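You operate a simulated robot arm through the tools that you are given. There is no shell and no other tool.

You are at the controls of a simulated robot arm. One attempt, no reset.

Task
Swap the scorched orange block in the maroon rack for the grey one.
Fine: scorched one into the red tray; press the grey one down level; yellow bridge back over. Where these are worked on the way, their far stop is far enough and under half their travel is too little: yellow bridge.

The check looks at the end state, three seconds after you hand in, the way a careful person would. Anything else that was tipped, shoved, dropped, spilled or broken makes it a failure.

Robot
A 7-joint arm with a two-finger parallel gripper, fixed in place. Base frame: the origin is on the floor under the middle of its stand, x ahead of it, y to its left, z up; the work surface is at about z = 0.86. Units: m, degrees, N and s.
With the tool pointing down near the work surface it reaches from about 0.1 to 0.64 m from the base axis. Its first joint turns from -66.0 to 66.0 degrees. Payload 1.57 kg.
Tool frame: the origin (TCP) lies between the finger pads and is the grasp point; the fingertips stand 0.03 m ahead of it; z points along the fingers, y is the line along which they close. Largest opening 0.08 m; finger width 0.017, thickness 0.012; the body of the gripper, 0.04 by 0.082 m, starts 0.08 m behind the TCP.
Orientation is that of the tool frame in the base frame, as a unit quaternion [w, x, y, z]. With the fingers straight down and closing along the base's y, the tool's x points along the base's -x, its y along +y and its z along -z.

Tools
- The arm moves only by the tool jog_arm. Its arguments are lists of equal length, an entry for each row: "turn": the turn, a rotation vector about the tool's x, y, z in units of 90 degrees (1.0 is 90 degrees), a list of three; "offset": the shift along the tool's x, y, z in units of 400 mm (1.0 is 400 mm), a list of three; "claw": the opening, from 0 (shut) to 1 (fully open). In form: {"turn": [[rx, ry, rz], ...], "offset": [[dx, dy, dz], ...], "claw": [claw, ...]}. A call has 1 to 20 rows; each row is the pose to reach, as a shift and turn from the pose commanded when the call began, along the tool's axes at that moment. A call with a number of a shift or a turn outside -1 to 1 is refused whole. A row lasts 0.2 s, in which the tool goes at most 0.05 m and 8.6 degrees; a call with a longer step from one row to the next is refused whole, and so is a gripper value outside its range. A pose out of reach is approached as far as the arm can. The call stops where the force on the tool passes 60 N (or 10 N more than at its start, if that is more) or the arm is blocked; 0.2 s more then pass. The fingers move at their own pace (about 0.072 m/s each) and stop on an object; they squeeze with about 43 N. The grip force told is the motor's: it shows also when the fingers shut on nothing. Time passes only in rows, and 0.2 s behind the last, so rows that repeat a pose let the fingers close. The reply holds the time, the measured pose of the TCP, the force on the tool along the base axes, the opening and the grip force, in the units named above and with some noise, with the torque about the TCP (base axes, N m) and any sound that the robot's microphone picked up.
- Cameras (640 x 400 px; columns grow to the right, rows downward): "scene" is fixed at [0.0646, 0.4478, 1.4138]; the picture's right is [-0.62, -0.79, 0.00], its down [-0.52, 0.41, -0.75] and it looks along [0.59, -0.46, -0.66] (base axes); focal length 261 px, centre (320, 200). "wrist" rides on the gripper at [0.072, -0.007, -0.122] in the tool frame; the picture's right is [0.09, 1.00, 0.00], its down [-0.84, 0.08, -0.54] and it looks along [-0.54, 0.05, 0.84] (tool axes); focal length 238 px, centre (320, 200). There is no depth. A picture from a camera that has moved, and an enlarged one, comes with that camera's place and axes in the base frame and with its lens.
- capture(camera): a new picture of that camera. No time passes.
- enlarge(camera, box): a new picture of the part [left, top, right, bottom] of that camera's present view, enlarged. No time passes.
- sign_off(): hands the job in; it is judged then, once.

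Places have to be worked out from the pictures, the camera data and where the tool is seen. Open the gripper and draw the arm clear of the work before you hand the job in, unless the task says otherwise.

The tools are called after "Emit:" as a command line: name --argument value ..., lists and objects as JSON in quotes. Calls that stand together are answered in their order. jog_arm: Moves the arm, as the interface text tells. Its arguments: {"type":"object","properties":{"turn":{"type":"array","items":{"type":"array","items":{"type":"number"}}},"offset":{"type":"array","items":{"type":"array","items":{"type":"number"}}},"claw":{"type":"array","items":{"type":"number"}}},"required":["turn","offset","claw"]} The other tools are called the same way: capture (camera) takes a picture; enlarge (camera, box) takes an enlarged picture of a part of a camera's view; sign_off () hands the job in.

At the start:

```text
time: 0.0
eef_pos: [0.3856, -0.0469, 1.2011]
orientation: [0.0, 0.0, 1.0, 0.0]
force: [0.2, 0.5, 0.1]
moment: [0.03, -0.01, 0.0]
gripper_width: 0.08
grasp_force: 0.0
```

scene: 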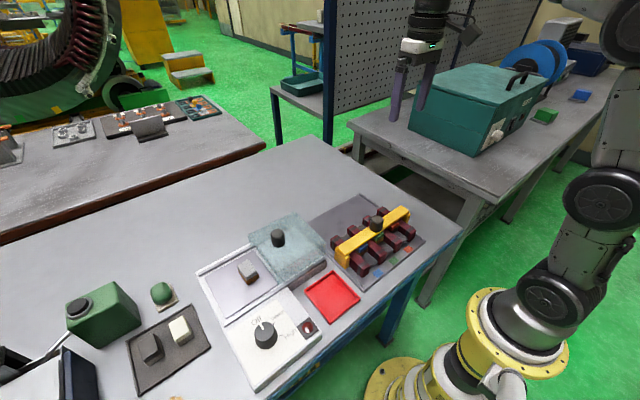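
wrist: 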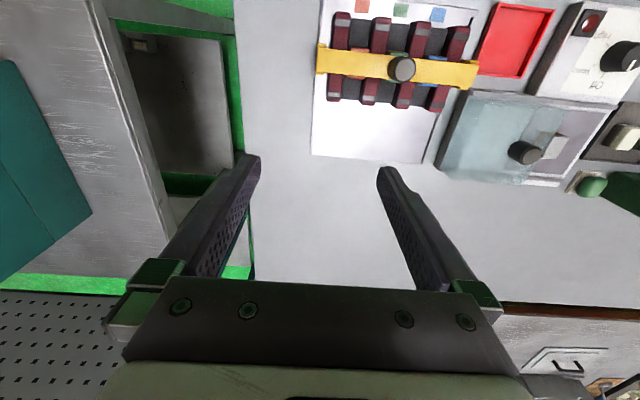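

I start by looking closer at the rack, the bridge, and the covered area near it before moving anything.

Emit:
enlarge --camera "scene" --box '[300, 180, 460, 300]'

Emit:
enlarge --camera "scene" --box '[180, 200, 370, 390]'

Emit:
enlarge --camera "wrist" --box '[300, 0, 480, 130]'

Emit:
enlarge --camera "wrist" --box '[430, 0, 640, 210]'

Emit:
enlarge --camera "scene" --box '[40, 260, 220, 400]'

```text
3.33 times, centred on (380, 240) of scene
camera zoom: at [0.0646, 0.4478, 1.4138], right [-0.62, -0.79, 0.0], down [-0.52, 0.41, -0.75], along [0.59, -0.46, -0.66], focal length 870 px, centre (120, 67)
```

zoom: 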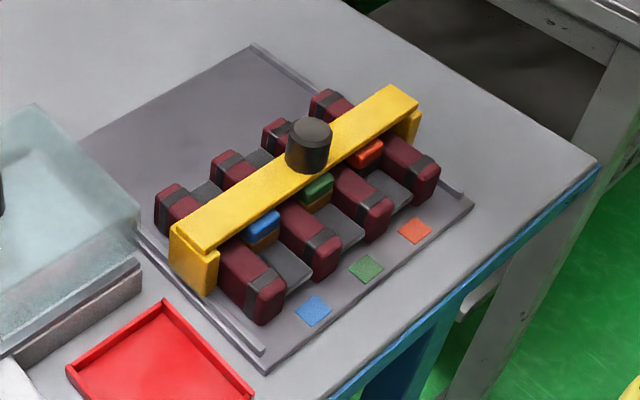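

```text
2.11 times, centred on (275, 295) of scene
camera zoom: at [0.0646, 0.4478, 1.4138], right [-0.62, -0.79, 0.0], down [-0.52, 0.41, -0.75], along [0.59, -0.46, -0.66], focal length 550 px, centre (415, 0)
```

zoom: 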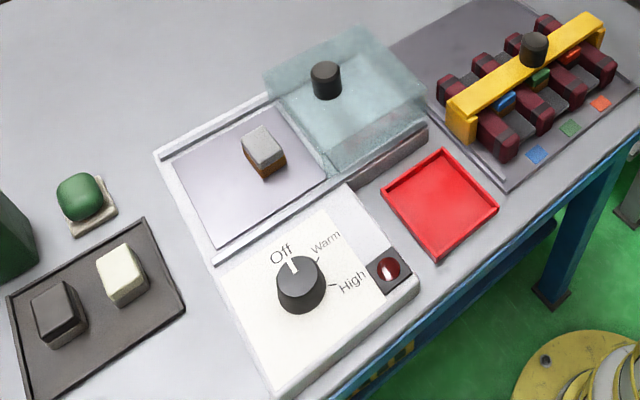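

```text
3.08 times, centred on (390, 65) of wrist
camera zoom: at [0.3137, -0.054, 1.3223], right [-0.09, 1.0, 0.0], down [0.84, 0.08, 0.54], along [0.54, 0.05, -0.84], focal length 733 px, centre (105, 615)
```

zoom: 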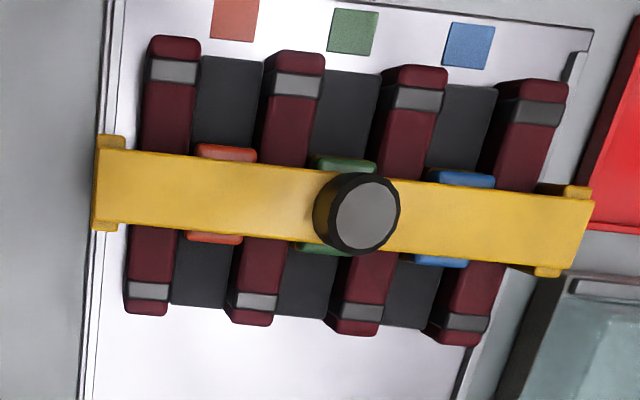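

```text
1.90 times, centred on (535, 105) of wrist
camera zoom: at [0.3137, -0.054, 1.3223], right [-0.09, 1.0, 0.0], down [0.84, 0.08, 0.54], along [0.54, 0.05, -0.84], focal length 454 px, centre (-90, 381)
```

zoom: 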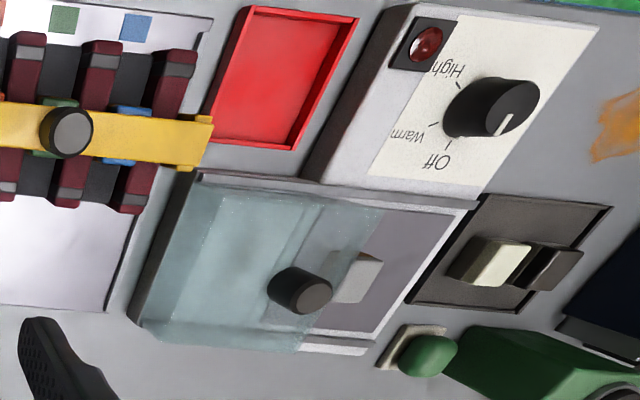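

```text
2.86 times, centred on (130, 330) of scene
camera zoom: at [0.0646, 0.4478, 1.4138], right [-0.62, -0.79, 0.0], down [-0.52, 0.41, -0.75], along [0.59, -0.46, -0.66], focal length 746 px, centre (863, -171)
```

zoom: 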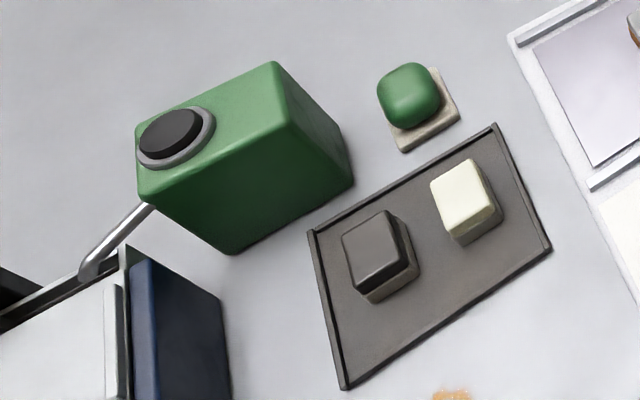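

The rack sits around x≈0.33, y≈0–0.12, with the bridge knob top near [0.330, 0.065, 0.958], and the grey‑topped block is near [0.44, 0.37] beside a glass cover. I move the wrist camera over toward the plate with the grey block for a better look, staying well above everything.

Emit:
jog_arm --turn '[[0, 0, 0], [0, 0, 0], [0, 0, 0], [0, 0, 0], [0, 0, 0], [0, 0, 0], [0, 0, 0], [0, 0, 0], [0, 0, 0], [0, 0, 0]]' --offset '[[0.017, 0.0975, 0.02], [0.034, 0.195, 0.04], [0.051, 0.2925, 0.06], [0.068, 0.39, 0.08], [0.085, 0.4875, 0.1], [0.102, 0.585, 0.12], [0.119, 0.6825, 0.14], [0.136, 0.78, 0.16], [0.153, 0.8775, 0.18], [0.17, 0.975, 0.2]]' --claw '[1, 1, 1, 1, 1, 1, 1, 1, 1, 1]'

Emit:
capture --camera "wrist"

Emit:
capture --camera "scene"

```text
time: 2.2
eef_pos: [0.3174, 0.3453, 1.1211]
orientation: [0.0, 0.0, 1.0, 0.001]
force: [0.5, -0.5, -0.4]
moment: [0.0, -0.02, -0.02]
gripper_width: 0.0801
grasp_force: 0.2
```

```text
taken
camera wrist: at [0.2454, 0.3382, 1.2438], right [-0.09, 1.0, 0.0], down [0.84, 0.08, 0.54], along [0.54, 0.05, -0.84], focal length 238 px, centre (320, 200)
```

wrist: 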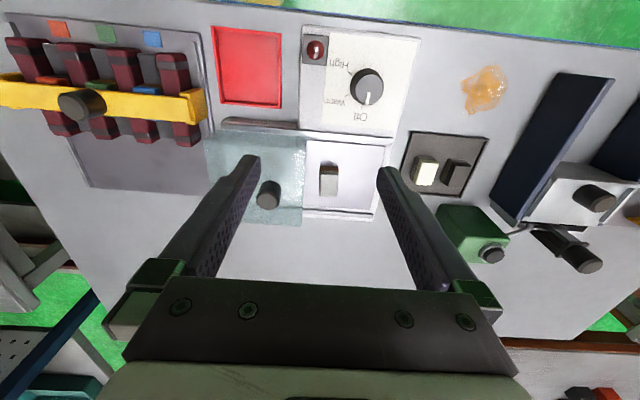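

```text
taken
```

scene: 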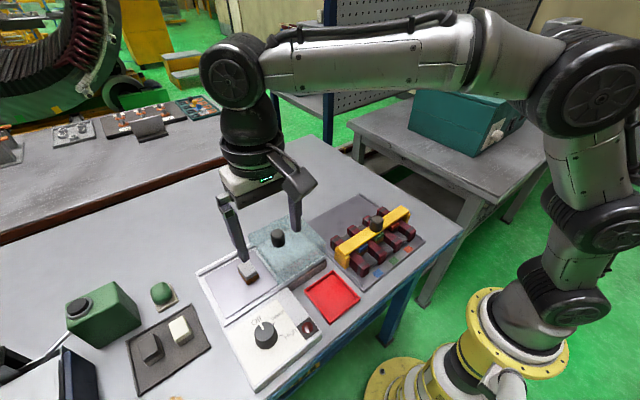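

Emit:
enlarge --camera "wrist" --box '[200, 100, 420, 240]'

Emit:
enlarge --camera "wrist" --box '[380, 90, 540, 190]'

Emit:
enlarge --camera "wrist" --box '[0, 0, 220, 200]'

Emit:
enlarge --camera "wrist" --box '[290, 20, 430, 130]'

```text
2.86 times, centred on (310, 170) of wrist
camera zoom: at [0.2454, 0.3382, 1.2438], right [-0.09, 1.0, 0.0], down [0.84, 0.08, 0.54], along [0.54, 0.05, -0.84], focal length 681 px, centre (349, 286)
```

zoom: 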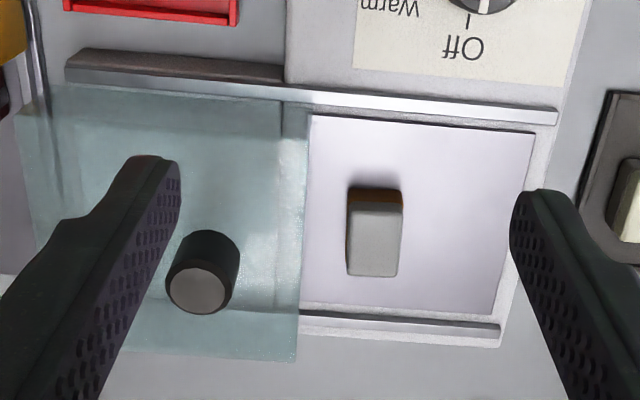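

```text
4.00 times, centred on (460, 140) of wrist
camera zoom: at [0.2454, 0.3382, 1.2438], right [-0.09, 1.0, 0.0], down [0.84, 0.08, 0.54], along [0.54, 0.05, -0.84], focal length 953 px, centre (-240, 440)
```

zoom: 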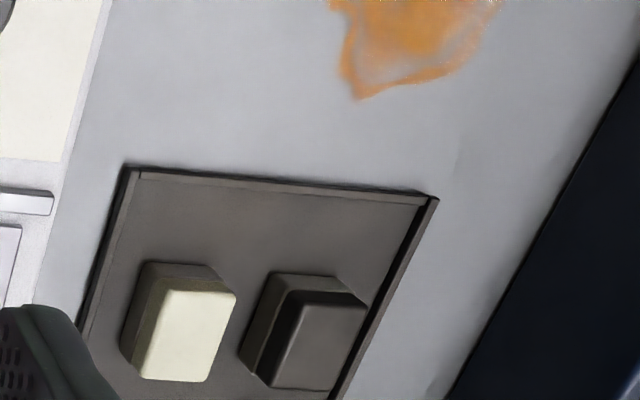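

```text
2.00 times, centred on (110, 100) of wrist
camera zoom: at [0.2454, 0.3382, 1.2438], right [-0.09, 1.0, 0.0], down [0.84, 0.08, 0.54], along [0.54, 0.05, -0.84], focal length 477 px, centre (740, 400)
```

zoom: 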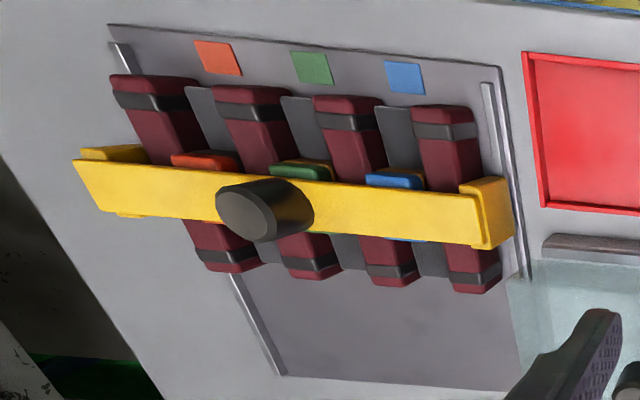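

```text
3.64 times, centred on (360, 75) of wrist
camera zoom: at [0.2454, 0.3382, 1.2438], right [-0.09, 1.0, 0.0], down [0.84, 0.08, 0.54], along [0.54, 0.05, -0.84], focal length 867 px, centre (174, 654)
```

zoom: 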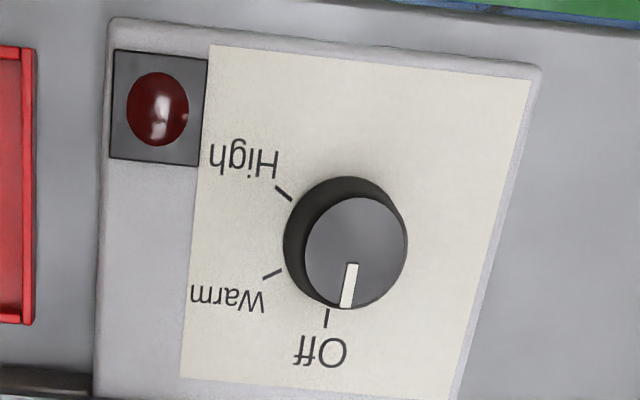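

The grey block is uncovered on the plate, its top centre near [0.420, 0.368, 0.925]; the knob is at Off. I enlarge the scene around the block and cover for heights and clearances.

Emit:
enlarge --camera "scene" --box '[190, 240, 290, 310]'

Emit:
enlarge --camera "wrist" --box '[270, 130, 390, 210]'

Emit:
enlarge --camera "scene" --box '[320, 200, 430, 280]'

```text
5.71 times, centred on (240, 275) of scene
camera zoom: at [0.0646, 0.4478, 1.4138], right [-0.62, -0.79, 0.0], down [-0.52, 0.41, -0.75], along [0.59, -0.46, -0.66], focal length 1492 px, centre (777, -229)
```

zoom: 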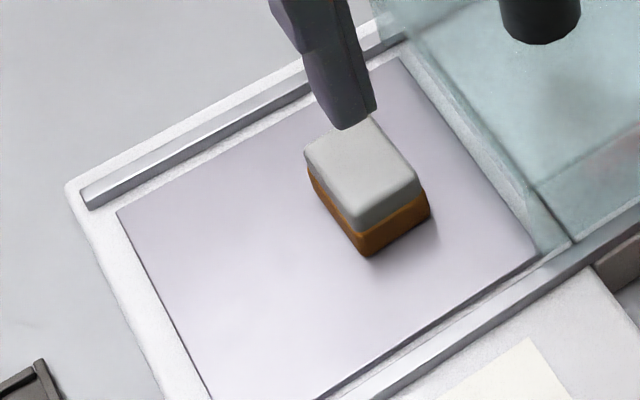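

```text
5.00 times, centred on (330, 170) of wrist
camera zoom: at [0.2454, 0.3382, 1.2438], right [-0.09, 1.0, 0.0], down [0.84, 0.08, 0.54], along [0.54, 0.05, -0.84], focal length 1192 px, centre (270, 350)
```

zoom: 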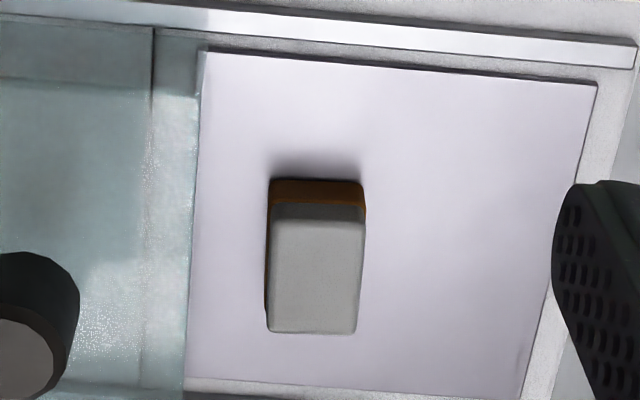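

```text
5.00 times, centred on (375, 240) of scene
camera zoom: at [0.0646, 0.4478, 1.4138], right [-0.62, -0.79, 0.0], down [-0.52, 0.41, -0.75], along [0.59, -0.46, -0.66], focal length 1306 px, centre (45, 0)
```

zoom: 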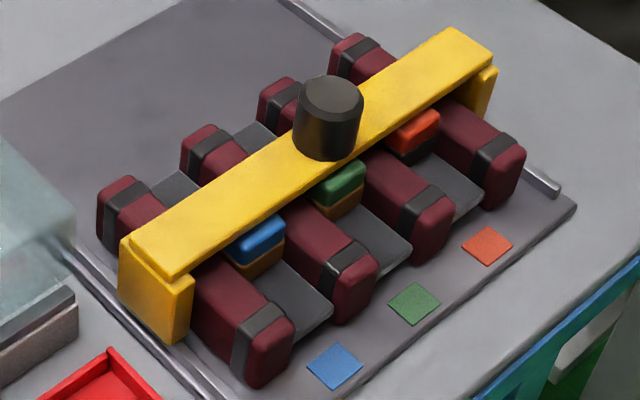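

The orange block's lower body is charred black, and the grey‑capped block on the plate has the same brown body as the good ones, so it is the replacement. Blocks sit between walls along y, so I need the fingers closing along x; I turn the tool +90° about its axis here, high above everything, to check it is reachable.

Emit:
jog_arm --turn '[[0, 0, 0.09], [0, 0, 0.18], [0, 0, 0.27], [0, 0, 0.36], [0, 0, 0.45], [0, 0, 0.54], [0, 0, 0.63], [0, 0, 0.72], [0, 0, 0.81], [0, 0, 0.9], [0, 0, 0.99], [0, 0, 1.0]]' --offset '[[0, 0, 0], [0, 0, 0], [0, 0, 0], [0, 0, 0], [0, 0, 0], [0, 0, 0], [0, 0, 0], [0, 0, 0], [0, 0, 0], [0, 0, 0], [0, 0, 0], [0, 0, 0]]' --claw '[1, 1, 1, 1, 1, 1, 1, 1, 1, 1, 1, 1]'

Emit:
capture --camera "wrist"

```text
time: 4.8
eef_pos: [0.3174, 0.3438, 1.1199]
orientation: [0.0, 0.708, 0.706, -0.001]
force: [0.8, -0.2, 1.3]
moment: [-0.02, -0.02, -0.02]
gripper_width: 0.0798
grasp_force: 0.0
```

```text
taken
camera wrist: at [0.3116, 0.4148, 1.2428], right [1.0, 0.09, 0.0], down [0.08, -0.84, 0.54], along [0.05, -0.54, -0.84], focal length 238 px, centre (320, 200)
```

wrist: 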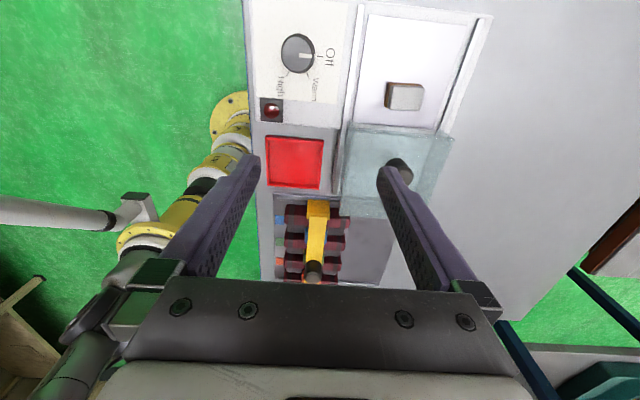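

The rotated pose is reached. Now I move above the bridge knob, keeping the fingertips about 9 cm over it, and look again.

Emit:
jog_arm --turn '[[0, 0, 0], [0, 0, 0], [0, 0, 0], [0, 0, 0], [0, 0, 0], [0, 0, 0], [0, 0, 0]]' --offset '[[-0.1, 0.0045, 0.014], [-0.2, 0.009, 0.028], [-0.3, 0.0135, 0.042], [-0.4, 0.018, 0.056], [-0.5, 0.0225, 0.07], [-0.6, 0.027, 0.085], [-0.6975, 0.0315, 0.1]]' --claw '[1, 1, 1, 1, 1, 1, 1]'

Emit:
capture --camera "wrist"

Emit:
enlarge --camera "wrist" --box '[220, 60, 420, 200]'

Emit:
enlarge --camera "scene" --box '[300, 120, 460, 300]'

```text
time: 6.4
eef_pos: [0.3294, 0.0646, 1.0807]
orientation: [0.0, 0.707, 0.707, 0.0]
force: [0.0, 0.2, -0.6]
moment: [-0.04, 0.02, -0.01]
gripper_width: 0.08
grasp_force: 0.0
```

```text
taken
camera wrist: at [0.3233, 0.1357, 1.2017], right [1.0, 0.09, 0.0], down [0.08, -0.84, 0.54], along [0.05, -0.54, -0.84], focal length 238 px, centre (320, 200)
```

wrist: 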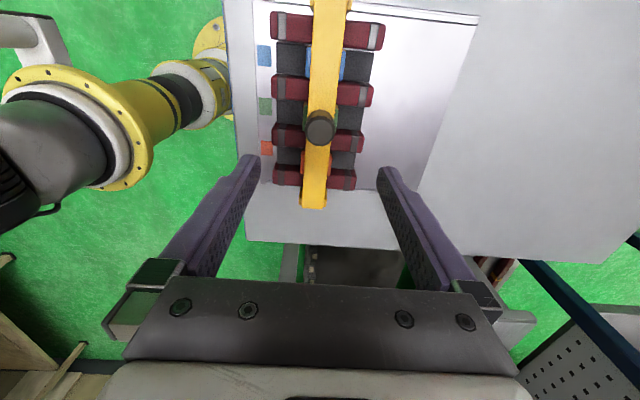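

```text
2.86 times, centred on (320, 130) of wrist
camera zoom: at [0.3233, 0.1357, 1.2017], right [1.0, 0.09, 0.0], down [0.08, -0.84, 0.54], along [0.05, -0.54, -0.84], focal length 681 px, centre (320, 400)
```

zoom: 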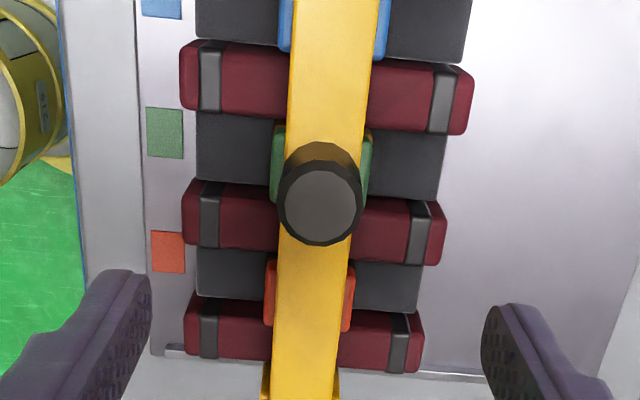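

```text
2.22 times, centred on (380, 210) of scene
camera zoom: at [0.0646, 0.4478, 1.4138], right [-0.62, -0.79, 0.0], down [-0.52, 0.41, -0.75], along [0.59, -0.46, -0.66], focal length 580 px, centre (187, 178)
```

zoom: 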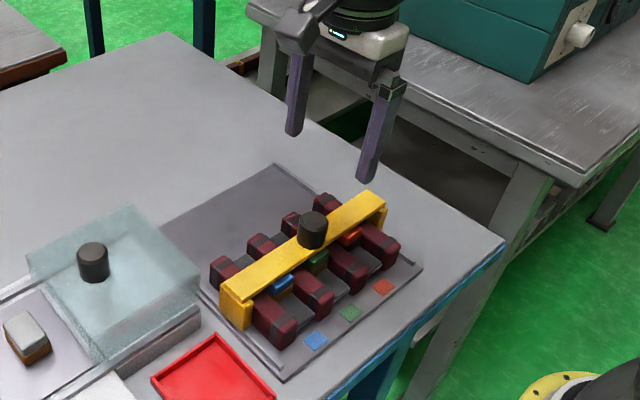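

The newest view puts the knob axis at about [0.330, 0.064], top z≈0.958, and bridge top z≈0.925, so I lower the open fingers around the knob with the tips stopping at about z≈0.935, above the bridge.

Emit:
jog_arm --turn '[[0, 0, 0], [0, 0, 0], [0, 0, 0], [0, 0, 0], [0, 0, 0]]' --offset '[[0, 0.001, 0.08], [0, 0.001, 0.16], [0, 0.001, 0.23], [0, 0.001, 0.27], [0, 0.001, 0.29]]' --claw '[1, 1, 1, 1, 1]'

Emit:
capture --camera "wrist"

Emit:
enlarge --camera "scene" --box '[320, 170, 440, 280]'

```text
time: 7.6
eef_pos: [0.3303, 0.0655, 0.9639]
orientation: [-0.001, 0.707, 0.707, 0.0]
force: [0.2, -0.8, 0.0]
moment: [-0.01, 0.02, 0.04]
gripper_width: 0.08
grasp_force: 0.1
```

```text
taken
camera wrist: at [0.3242, 0.1362, 1.0849], right [1.0, 0.09, 0.0], down [0.08, -0.84, 0.54], along [0.05, -0.54, -0.84], focal length 238 px, centre (320, 200)
```

wrist: 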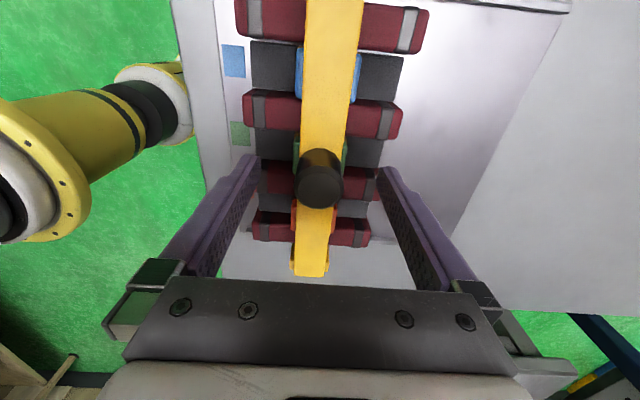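

```text
3.64 times, centred on (380, 225) of scene
camera zoom: at [0.0646, 0.4478, 1.4138], right [-0.62, -0.79, 0.0], down [-0.52, 0.41, -0.75], along [0.59, -0.46, -0.66], focal length 950 px, centre (102, 109)
```

zoom: 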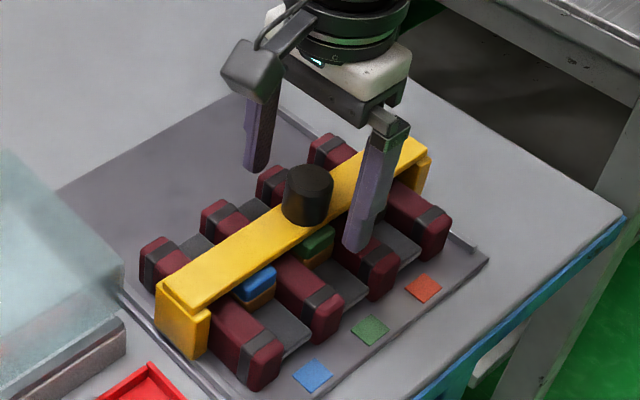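

The knob sits centred between the open fingers and the tips are above the bridge. I close on the knob.

Emit:
jog_arm --turn '[[0, 0, 0], [0, 0, 0], [0, 0, 0], [0, 0, 0]]' --offset '[[0, 0, 0], [0, 0, 0], [0, 0, 0], [0, 0, 0]]' --claw '[0.5, 0.3, 0.2, 0.2]'

```text
time: 8.6
eef_pos: [0.3302, 0.0665, 0.9633]
orientation: [0.001, 0.707, 0.707, 0.0]
force: [-0.5, -0.2, -1.9]
moment: [0.09, -0.09, -0.02]
gripper_width: 0.0309
grasp_force: 40.2
```

Grip is on the knob (31 mm). I slide it gently along +x (tool +y), first 3 cm, and watch the force.

Emit:
jog_arm --turn '[[0, 0, 0], [0, 0, 0], [0, 0, 0], [0, 0, 0]]' --offset '[[0, 0.015, 0], [0, 0.035, 0], [0, 0.055, 0], [0, 0.075, 0]]' --claw '[0.2, 0.2, 0.2, 0.2]'

Emit:
enlarge --camera "scene" --box '[300, 150, 460, 300]'

```text
time: 9.6
eef_pos: [0.3608, 0.0638, 0.9631]
orientation: [0.0, 0.708, 0.707, 0.001]
force: [-1.7, 8.0, -6.7]
moment: [-0.73, -0.25, -0.14]
gripper_width: 0.031
grasp_force: 40.2
```

```text
2.67 times, centred on (380, 225) of scene
camera zoom: at [0.0647, 0.448, 1.4137], right [-0.62, -0.79, 0.0], down [-0.52, 0.41, -0.75], along [0.59, -0.46, -0.66], focal length 696 px, centre (160, 133)
```

zoom: 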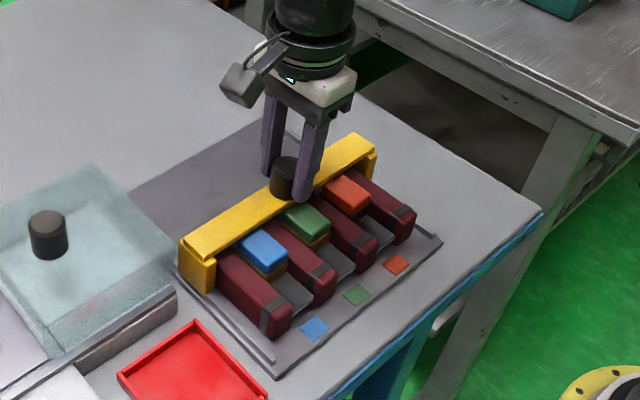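

The bridge slides along with the hand with only small forces; there's a slight +y pull, so I add a millimetre of +y and continue toward the far stop.

Emit:
jog_arm --turn '[[0, 0, 0], [0, 0, 0], [0, 0, 0], [0, 0, 0], [0, 0, 0]]' --offset '[[0.002, 0.02, 0], [0.002, 0.045, 0], [0.003, 0.07, 0], [0.003, 0.095, 0], [0.003, 0.12, 0]]' --claw '[0.2, 0.2, 0.2, 0.2, 0.2]'

Emit:
enlarge --camera "scene" --box '[300, 150, 460, 300]'

```text
time: 10.8
eef_pos: [0.408, 0.0652, 0.9637]
orientation: [-0.001, 0.708, 0.707, -0.002]
force: [-1.9, -2.6, -16.8]
moment: [-0.54, -0.76, -0.16]
gripper_width: 0.0309
grasp_force: 40.0
```

```text
2.67 times, centred on (380, 225) of scene
camera zoom: at [0.0648, 0.4478, 1.4138], right [-0.62, -0.79, 0.0], down [-0.52, 0.41, -0.75], along [0.59, -0.46, -0.66], focal length 696 px, centre (160, 133)
```

zoom: 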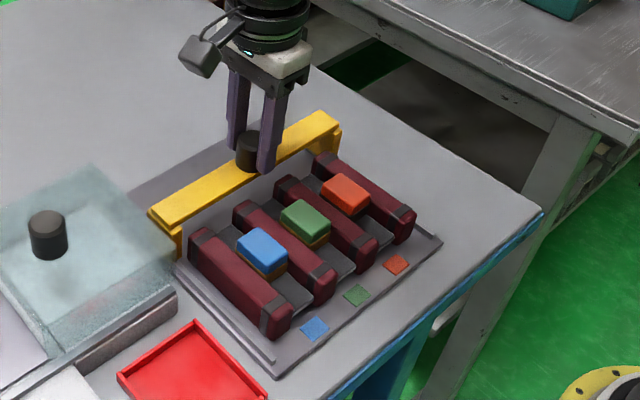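

It slides freely; a growing −16.8 N vertical pull suggests my hand is slightly high relative to the rail, so I ease down 1 mm while continuing.

Emit:
jog_arm --turn '[[0, 0, 0], [0, 0, 0], [0, 0, 0]]' --offset '[[0, 0.01, 0.0015], [0, 0.02, 0.0025], [0, 0.035, 0.0025]]' --claw '[0.2, 0.2, 0.2]'

```text
time: 11.6
eef_pos: [0.4222, 0.0659, 0.964]
orientation: [0.0, 0.707, 0.707, -0.002]
force: [-1.0, -8.5, -18.9]
moment: [-0.34, -0.13, -0.04]
gripper_width: 0.0308
grasp_force: 39.7
```

Forces remain small; I continue in short steps, easing slightly down and back in y.

Emit:
jog_arm --turn '[[0, 0, 0], [0, 0, 0], [0, 0, 0], [0, 0, 0]]' --offset '[[-0.001, 0.01, 0.0025], [-0.002, 0.025, 0.004], [-0.002, 0.04, 0.004], [-0.002, 0.055, 0.004]]' --claw '[0.2, 0.2, 0.2, 0.2]'

Emit:
enlarge --camera "scene" --box '[300, 130, 460, 280]'

Emit:
capture --camera "wrist"

```text
time: 12.6
eef_pos: [0.4458, 0.0648, 0.9636]
orientation: [0.001, 0.707, 0.707, 0.002]
force: [-0.5, -0.4, 4.6]
moment: [-1.0, 1.05, 0.19]
gripper_width: 0.031
grasp_force: 40.0
```

```text
2.67 times, centred on (380, 205) of scene
camera zoom: at [0.0646, 0.4478, 1.4138], right [-0.62, -0.79, 0.0], down [-0.52, 0.41, -0.75], along [0.59, -0.46, -0.66], focal length 696 px, centre (160, 187)
```

zoom: 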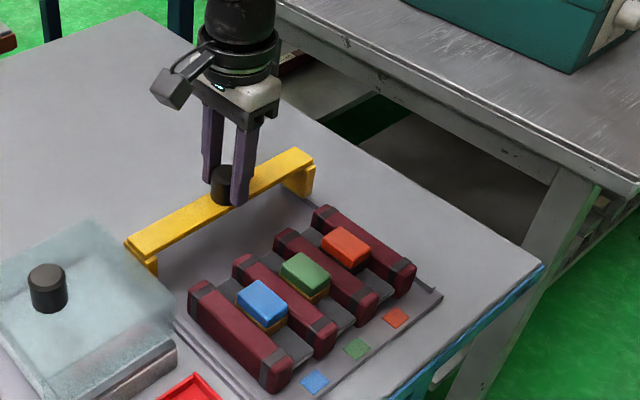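

```text
taken
camera wrist: at [0.4386, 0.136, 1.0853], right [1.0, 0.09, 0.0], down [0.08, -0.84, 0.54], along [0.05, -0.54, -0.84], focal length 238 px, centre (320, 200)
```

wrist: 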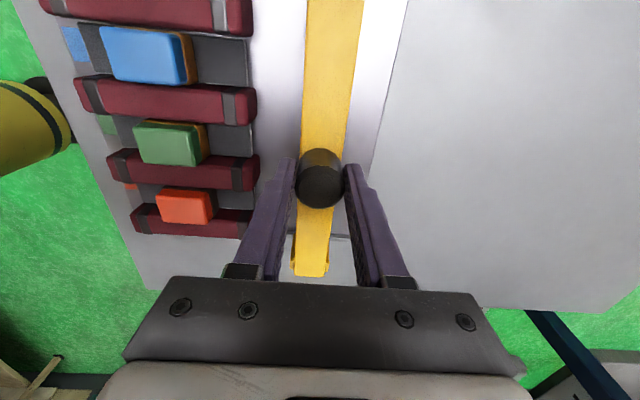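

The rack is fully uncovered with the bridge at x≈0.446. I keep going in small steps to find the far stop.

Emit:
jog_arm --turn '[[0, 0, 0], [0, 0, 0], [0, 0, 0], [0, 0, 0]]' --offset '[[0, 0.012, 0], [0, 0.024, 0], [0, 0.036, 0], [0, 0.048, 0]]' --claw '[0.2, 0.2, 0.2, 0.2]'

```text
time: 13.5
eef_pos: [0.4513, 0.0648, 0.9628]
orientation: [-0.01, 0.708, 0.706, -0.01]
force: [-12.8, -0.8, 7.4]
moment: [0.24, -0.67, -0.05]
gripper_width: 0.0316
grasp_force: 40.3
stopped in row 4: the force on the tool passed its limit at 66 N (the readings are from after the stop); the commanded pose is now the measured one
```

The bridge reached its far stop at x≈0.451 (about 12 cm of travel). I open the fingers, then lift straight up and undo the small 1.6° tilt from the stop.

Emit:
jog_arm --turn '[[0, 0, 0], [0, 0, 0], [0, 0, 0], [0, 0, 0], [-0.018, 0, -0.001], [-0.018, 0, -0.001], [-0.018, 0, -0.001]]' --offset '[[0, 0, 0], [0, 0, 0], [0, 0, 0], [0, 0, -0.04], [0, 0, -0.1], [0, 0, -0.2], [0, 0, -0.3]]' --claw '[0.6, 0.9, 0.9, 0.9, 0.9, 0.9, 0.9]'

Emit:
capture --camera "scene"

Emit:
capture --camera "wrist"

```text
time: 15.1
eef_pos: [0.4565, 0.0665, 1.084]
orientation: [0.001, 0.707, 0.707, 0.0]
force: [-0.1, 0.5, 0.0]
moment: [0.01, 0.02, 0.0]
gripper_width: 0.0722
grasp_force: 0.0
```

```text
taken
```

scene: 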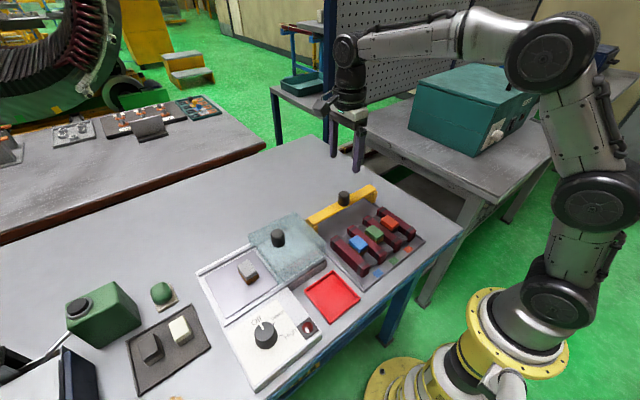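

```text
taken
camera wrist: at [0.4491, 0.1367, 1.2043], right [1.0, 0.09, 0.0], down [0.08, -0.84, 0.54], along [0.05, -0.54, -0.84], focal length 238 px, centre (320, 200)
```

wrist: 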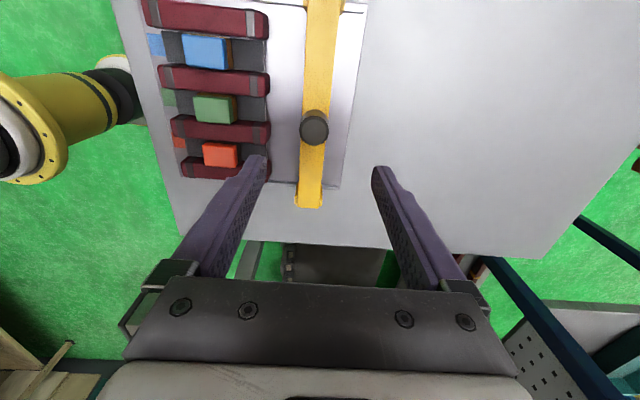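

Bridge stayed at its stop and the rack is open. I move above the orange block at roughly [0.330, 0.005] and look down to refine.

Emit:
jog_arm --turn '[[0, 0, 0], [0, 0, 0], [0, 0, 0], [0, 0, 0]]' --offset '[[-0.04, -0.08, 0.02], [-0.08, -0.16, 0.04], [-0.115, -0.24, 0.06], [-0.151, -0.316, 0.085]]' --claw '[1, 1, 1, 1]'

Emit:
capture --camera "wrist"

Emit:
enlarge --camera "wrist" --box '[240, 90, 400, 210]'

Emit:
enlarge --camera "scene" --box '[330, 200, 430, 280]'

```text
time: 16.1
eef_pos: [0.3303, 0.004, 1.0497]
orientation: [0.002, 0.707, 0.707, 0.001]
force: [-0.4, -0.1, -0.1]
moment: [-0.01, 0.0, -0.02]
gripper_width: 0.0803
grasp_force: 0.0
```

```text
taken
camera wrist: at [0.3229, 0.0746, 1.1711], right [1.0, 0.09, 0.0], down [0.08, -0.84, 0.54], along [0.05, -0.54, -0.84], focal length 238 px, centre (320, 200)
```

wrist: 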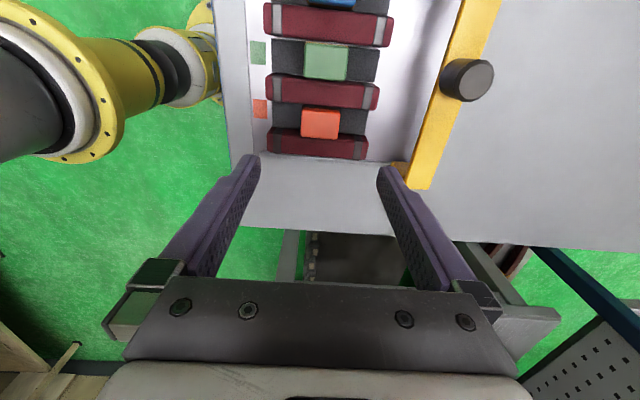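

```text
3.33 times, centred on (320, 150) of wrist
camera zoom: at [0.3229, 0.0746, 1.1711], right [1.0, 0.09, 0.0], down [0.08, -0.84, 0.54], along [0.05, -0.54, -0.84], focal length 794 px, centre (320, 367)
```

zoom: 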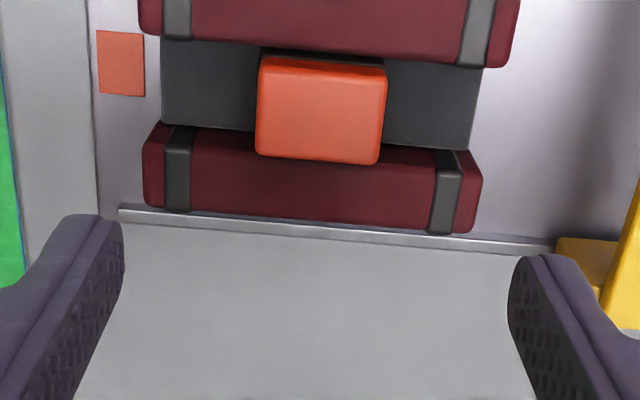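

```text
5.00 times, centred on (380, 240) of scene
camera zoom: at [0.0646, 0.4478, 1.4138], right [-0.62, -0.79, 0.0], down [-0.52, 0.41, -0.75], along [0.59, -0.46, -0.66], focal length 1306 px, centre (20, 0)
```

zoom: 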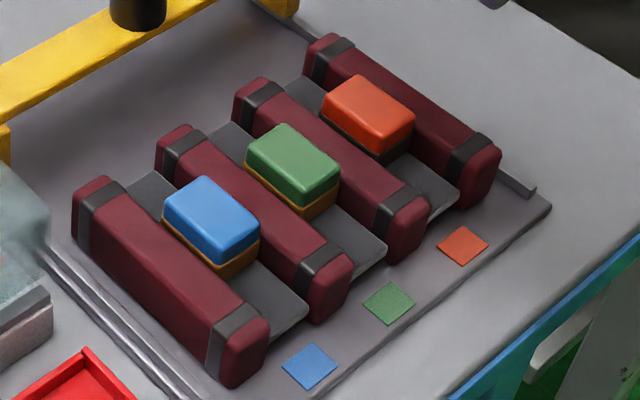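

Combining both views, the orange block's top centre is near [0.329, 0.007, 0.92], the cell floor at z≈0.894 and the walls leave ~30 mm. I descend with fingers open along x, tips stopping at about z≈0.905, then check.

Emit:
jog_arm --turn '[[0, 0, 0], [0, 0, 0], [0, 0, 0], [0, 0, 0], [0, 0, 0], [0, 0, 0]]' --offset '[[0.004, -0.002, 0.08], [0.007, -0.002, 0.16], [0.007, -0.002, 0.22], [0.007, -0.002, 0.255], [0.007, -0.002, 0.275], [0.007, -0.002, 0.285]]' --claw '[1, 1, 1, 1, 1, 1]'

Emit:
capture --camera "wrist"

Emit:
enlarge --camera "wrist" --box '[220, 130, 420, 250]'

Emit:
enlarge --camera "scene" --box '[330, 190, 430, 270]'

```text
time: 17.5
eef_pos: [0.3282, 0.0059, 0.9333]
orientation: [0.001, 0.707, 0.707, 0.001]
force: [-0.9, 0.0, -0.5]
moment: [-0.01, 0.01, 0.01]
gripper_width: 0.08
grasp_force: 0.0
```

```text
taken
camera wrist: at [0.3211, 0.0783, 1.0554], right [1.0, 0.09, 0.0], down [0.08, -0.84, 0.54], along [0.05, -0.54, -0.84], focal length 238 px, centre (320, 200)
```

wrist: 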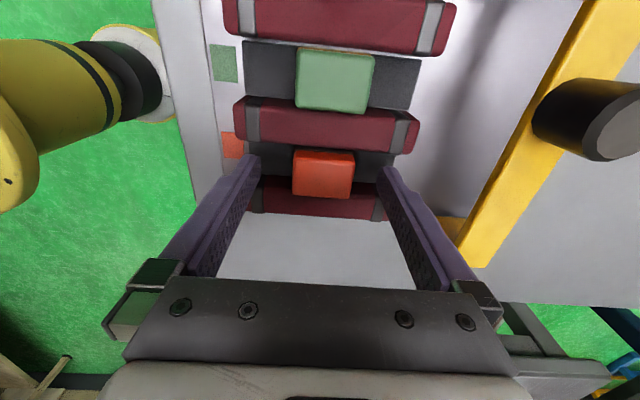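

```text
3.20 times, centred on (320, 190) of wrist
camera zoom: at [0.3211, 0.0783, 1.0554], right [1.0, 0.09, 0.0], down [0.08, -0.84, 0.54], along [0.05, -0.54, -0.84], focal length 763 px, centre (320, 232)
```

zoom: 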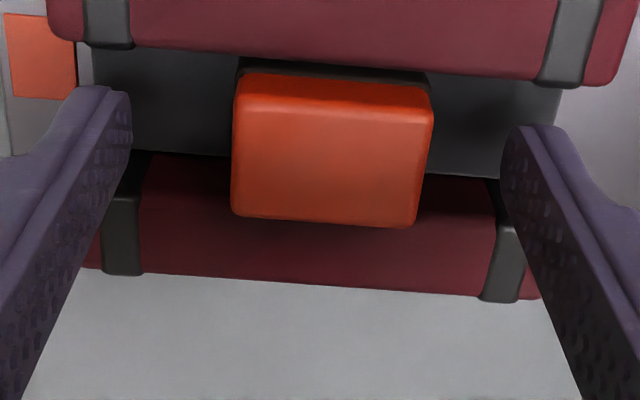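

```text
5.00 times, centred on (380, 230) of scene
camera zoom: at [0.0646, 0.4478, 1.4138], right [-0.62, -0.79, 0.0], down [-0.52, 0.41, -0.75], along [0.59, -0.46, -0.66], focal length 1306 px, centre (20, 50)
```

zoom: 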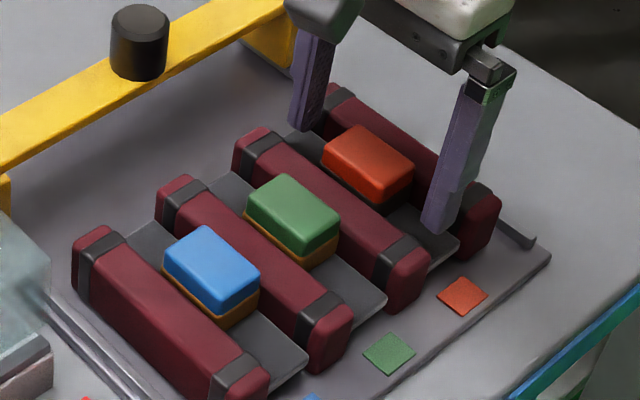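

Both fingers stand in the cell on either side of the orange block; I nudge ~1 mm to centre, lower 4 mm and close.

Emit:
jog_arm --turn '[[0, 0, 0], [0, 0, 0], [0, 0, 0], [0, 0, 0], [0, 0, 0]]' --offset '[[0.003, 0.003, 0.005], [0.003, 0.003, 0.009], [0.003, 0.003, 0.009], [0.003, 0.003, 0.009], [0.003, 0.003, 0.009]]' --claw '[1, 1, 0.6, 0.35, 0.35]'

```text
time: 18.7
eef_pos: [0.3293, 0.009, 0.9309]
orientation: [0.002, 0.707, 0.707, 0.001]
force: [-0.2, 0.7, 0.8]
moment: [0.0, 0.03, 0.0]
gripper_width: 0.0409
grasp_force: 41.1
```

Gripped at 41 mm with 41 N and no side load. I lift straight up slowly at first.

Emit:
jog_arm --turn '[[0, 0, 0], [0, 0, 0], [0, 0, 0], [0, 0, 0], [0, 0, 0], [0, 0, 0]]' --offset '[[0, 0, -0.008], [0, 0, -0.02], [0, 0, -0.04], [0, 0, -0.08], [0, 0, -0.16], [0, 0, -0.25]]' --claw '[0.35, 0.35, 0.35, 0.35, 0.35, 0.35]'

Emit:
capture --camera "wrist"

Emit:
enlarge --camera "scene" --box '[310, 140, 450, 280]'

```text
time: 20.1
eef_pos: [0.329, 0.0083, 1.0318]
orientation: [0.002, 0.707, 0.707, 0.002]
force: [-0.8, 0.3, 0.5]
moment: [0.02, -0.01, -0.02]
gripper_width: 0.041
grasp_force: 43.2
```

```text
taken
camera wrist: at [0.3233, 0.0797, 1.1529], right [1.0, 0.09, 0.0], down [0.08, -0.84, 0.54], along [0.05, -0.54, -0.84], focal length 238 px, centre (320, 200)
```

wrist: 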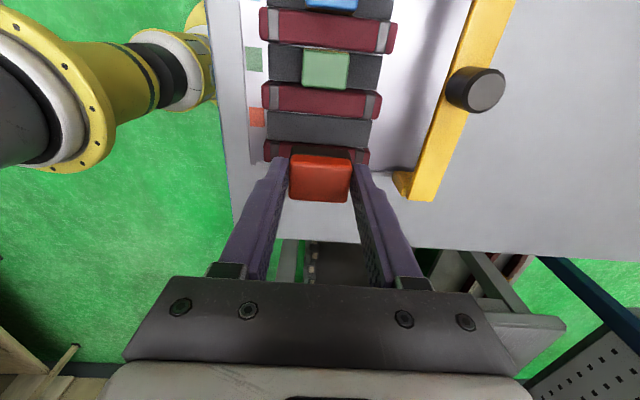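

```text
2.86 times, centred on (380, 210) of scene
camera zoom: at [0.0646, 0.4478, 1.4138], right [-0.62, -0.79, 0.0], down [-0.52, 0.41, -0.75], along [0.59, -0.46, -0.66], focal length 746 px, centre (149, 171)
```

zoom: 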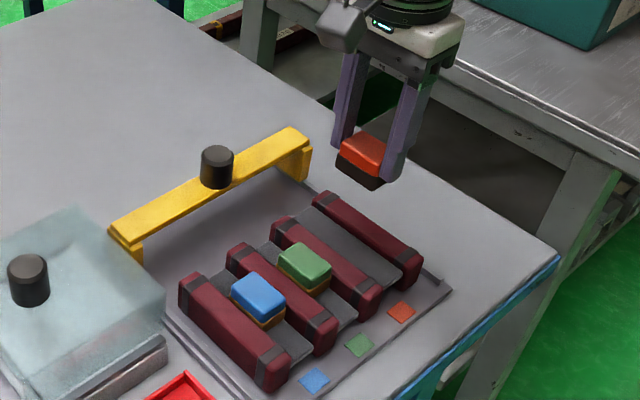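

The charred block came out cleanly, cell floor is flat. I carry it at z≈1.05 over to the red tray (about [0.278, 0.242]) and look before lowering.

Emit:
jog_arm --turn '[[0, 0, 0], [0, 0, 0], [0, 0, 0], [0, 0, 0], [0, 0, 0], [0, 0, 0], [0, 0, 0]]' --offset '[[0.05, -0.01, -0.02], [0.14, -0.03, -0.05], [0.24, -0.05, -0.05], [0.34, -0.075, -0.05], [0.44, -0.1, -0.05], [0.53, -0.12, -0.05], [0.585, -0.1275, -0.05]]' --claw '[0.35, 0.35, 0.35, 0.35, 0.35, 0.35, 0.35]'

Emit:
capture --camera "wrist"

Emit:
enlarge --camera "scene" --box '[270, 190, 410, 330]'

```text
time: 21.7
eef_pos: [0.2771, 0.2435, 1.0497]
orientation: [0.001, 0.708, 0.706, 0.001]
force: [-0.2, 1.2, -0.7]
moment: [-0.01, -0.06, 0.0]
gripper_width: 0.0407
grasp_force: 42.6
```

```text
taken
camera wrist: at [0.2699, 0.3144, 1.1711], right [1.0, 0.09, 0.0], down [0.07, -0.84, 0.54], along [0.05, -0.54, -0.84], focal length 238 px, centre (320, 200)
```

wrist: 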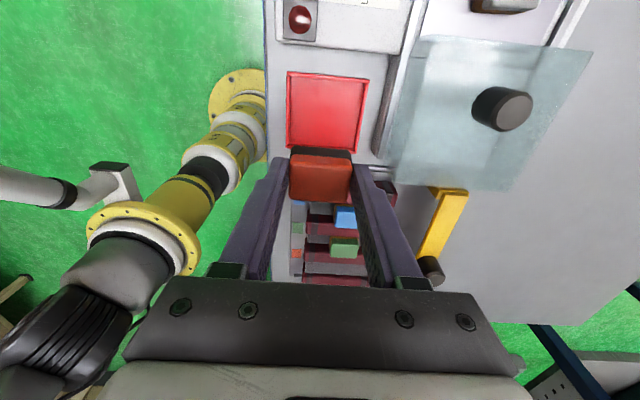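

```text
2.86 times, centred on (340, 260) of scene
camera zoom: at [0.0646, 0.4478, 1.4138], right [-0.62, -0.79, 0.0], down [-0.52, 0.41, -0.75], along [0.59, -0.46, -0.66], focal length 746 px, centre (263, 29)
```

zoom: 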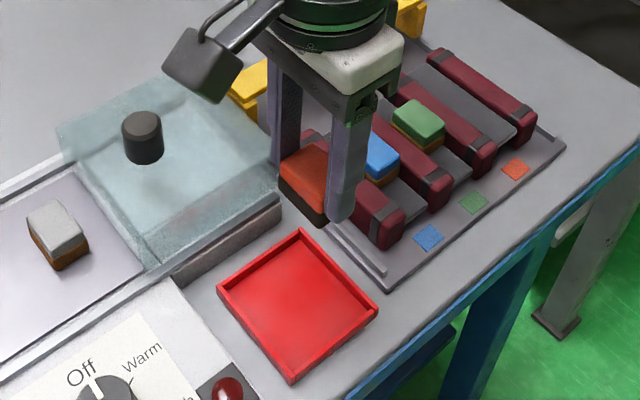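

The tray spans about x 0.237–0.329, y 0.20–0.288, centre [0.282, 0.244]. I lower the block toward its middle, stopping about 1 cm above the floor.

Emit:
jog_arm --turn '[[0, 0, 0], [0, 0, 0], [0, 0, 0], [0, 0, 0], [0, 0, 0], [0, 0, 0]]' --offset '[[0.0025, 0.0125, 0.06], [0.0025, 0.0125, 0.14], [0.0025, 0.0125, 0.22], [0.0025, 0.0125, 0.28], [0.0025, 0.0125, 0.32], [0.0025, 0.0125, 0.342]]' --claw '[0.35, 0.35, 0.35, 0.35, 0.35, 0.35]'

Emit:
enlarge --camera "scene" --box '[280, 240, 380, 330]'

Emit:
capture --camera "wrist"

```text
time: 23.1
eef_pos: [0.2824, 0.2431, 0.9121]
orientation: [0.0, 0.707, 0.708, 0.001]
force: [0.2, -0.9, -0.3]
moment: [-0.01, 0.01, 0.0]
gripper_width: 0.0409
grasp_force: 42.8
```

```text
4.44 times, centred on (330, 285) of scene
camera zoom: at [0.0646, 0.4478, 1.4138], right [-0.62, -0.79, 0.0], down [-0.52, 0.41, -0.75], along [0.59, -0.46, -0.66], focal length 1161 px, centre (276, -178)
```

zoom: 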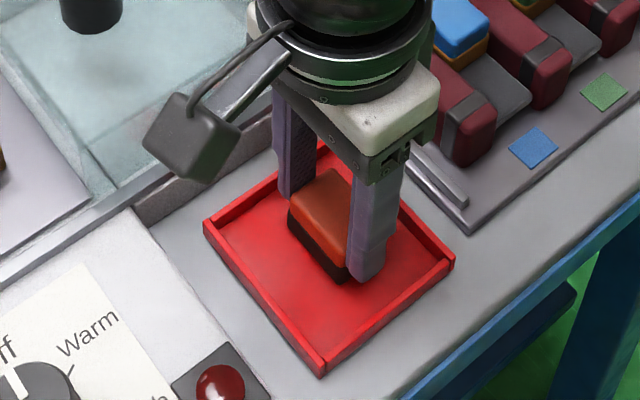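

```text
taken
camera wrist: at [0.2767, 0.3143, 1.0339], right [1.0, 0.09, 0.0], down [0.08, -0.84, 0.54], along [0.05, -0.54, -0.84], focal length 238 px, centre (320, 200)
```

wrist: 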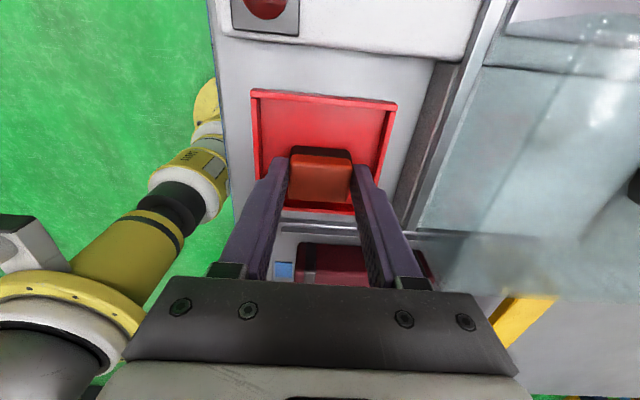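

The block hangs inside the tray just over its floor. I lower in small steps and read the force.

Emit:
jog_arm --turn '[[0, 0, 0], [0, 0, 0], [0, 0, 0]]' --offset '[[0, 0, 0.005], [0, 0, 0.01], [0, 0, 0.014]]' --claw '[0.35, 0.35, 0.35]'

```text
time: 23.9
eef_pos: [0.2835, 0.2437, 0.91]
orientation: [0.001, 0.708, 0.706, 0.003]
force: [-6.4, -6.6, 23.9]
moment: [-0.43, 0.6, 0.02]
gripper_width: 0.0409
grasp_force: 43.1
```

It is standing on the tray floor (24 N contact). I relieve 1.5 mm, open just enough to release inside the tray rim, then lift out.

Emit:
jog_arm --turn '[[0, 0, 0], [0, 0, 0], [0, 0, 0], [0, 0, 0], [0, 0, 0], [0, 0, 0], [0, 0, 0], [0, 0, 0]]' --offset '[[0, 0, -0.005], [0, 0, -0.005], [0, 0, -0.005], [0, 0, -0.03], [0, 0, -0.08], [0, 0, -0.16], [0, 0, -0.25], [0, 0, -0.34]]' --claw '[0.35, 0.63, 0.63, 0.63, 0.63, 0.63, 0.63, 0.63]'

Emit:
capture --camera "wrist"

Emit:
capture --camera "scene"

```text
time: 25.7
eef_pos: [0.2821, 0.2425, 1.0444]
orientation: [0.001, 0.707, 0.708, 0.002]
force: [-0.9, -0.3, -0.5]
moment: [0.02, -0.02, 0.02]
gripper_width: 0.0505
grasp_force: 0.1
```

```text
taken
camera wrist: at [0.2749, 0.314, 1.1659], right [1.0, 0.09, 0.0], down [0.08, -0.84, 0.54], along [0.05, -0.54, -0.84], focal length 238 px, centre (320, 200)
```

wrist: 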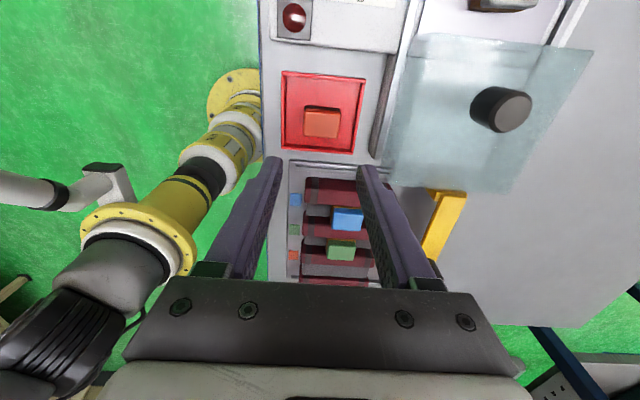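

```text
taken
```

scene: 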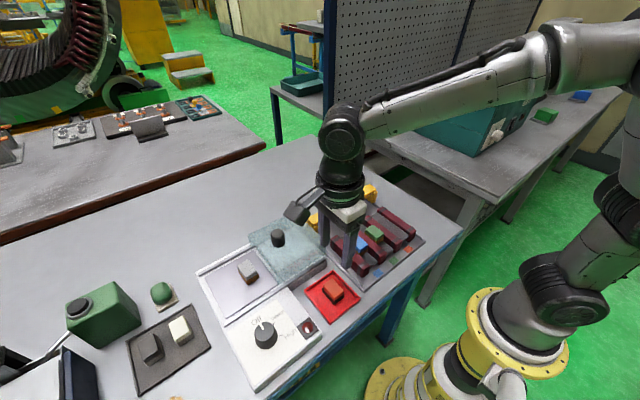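

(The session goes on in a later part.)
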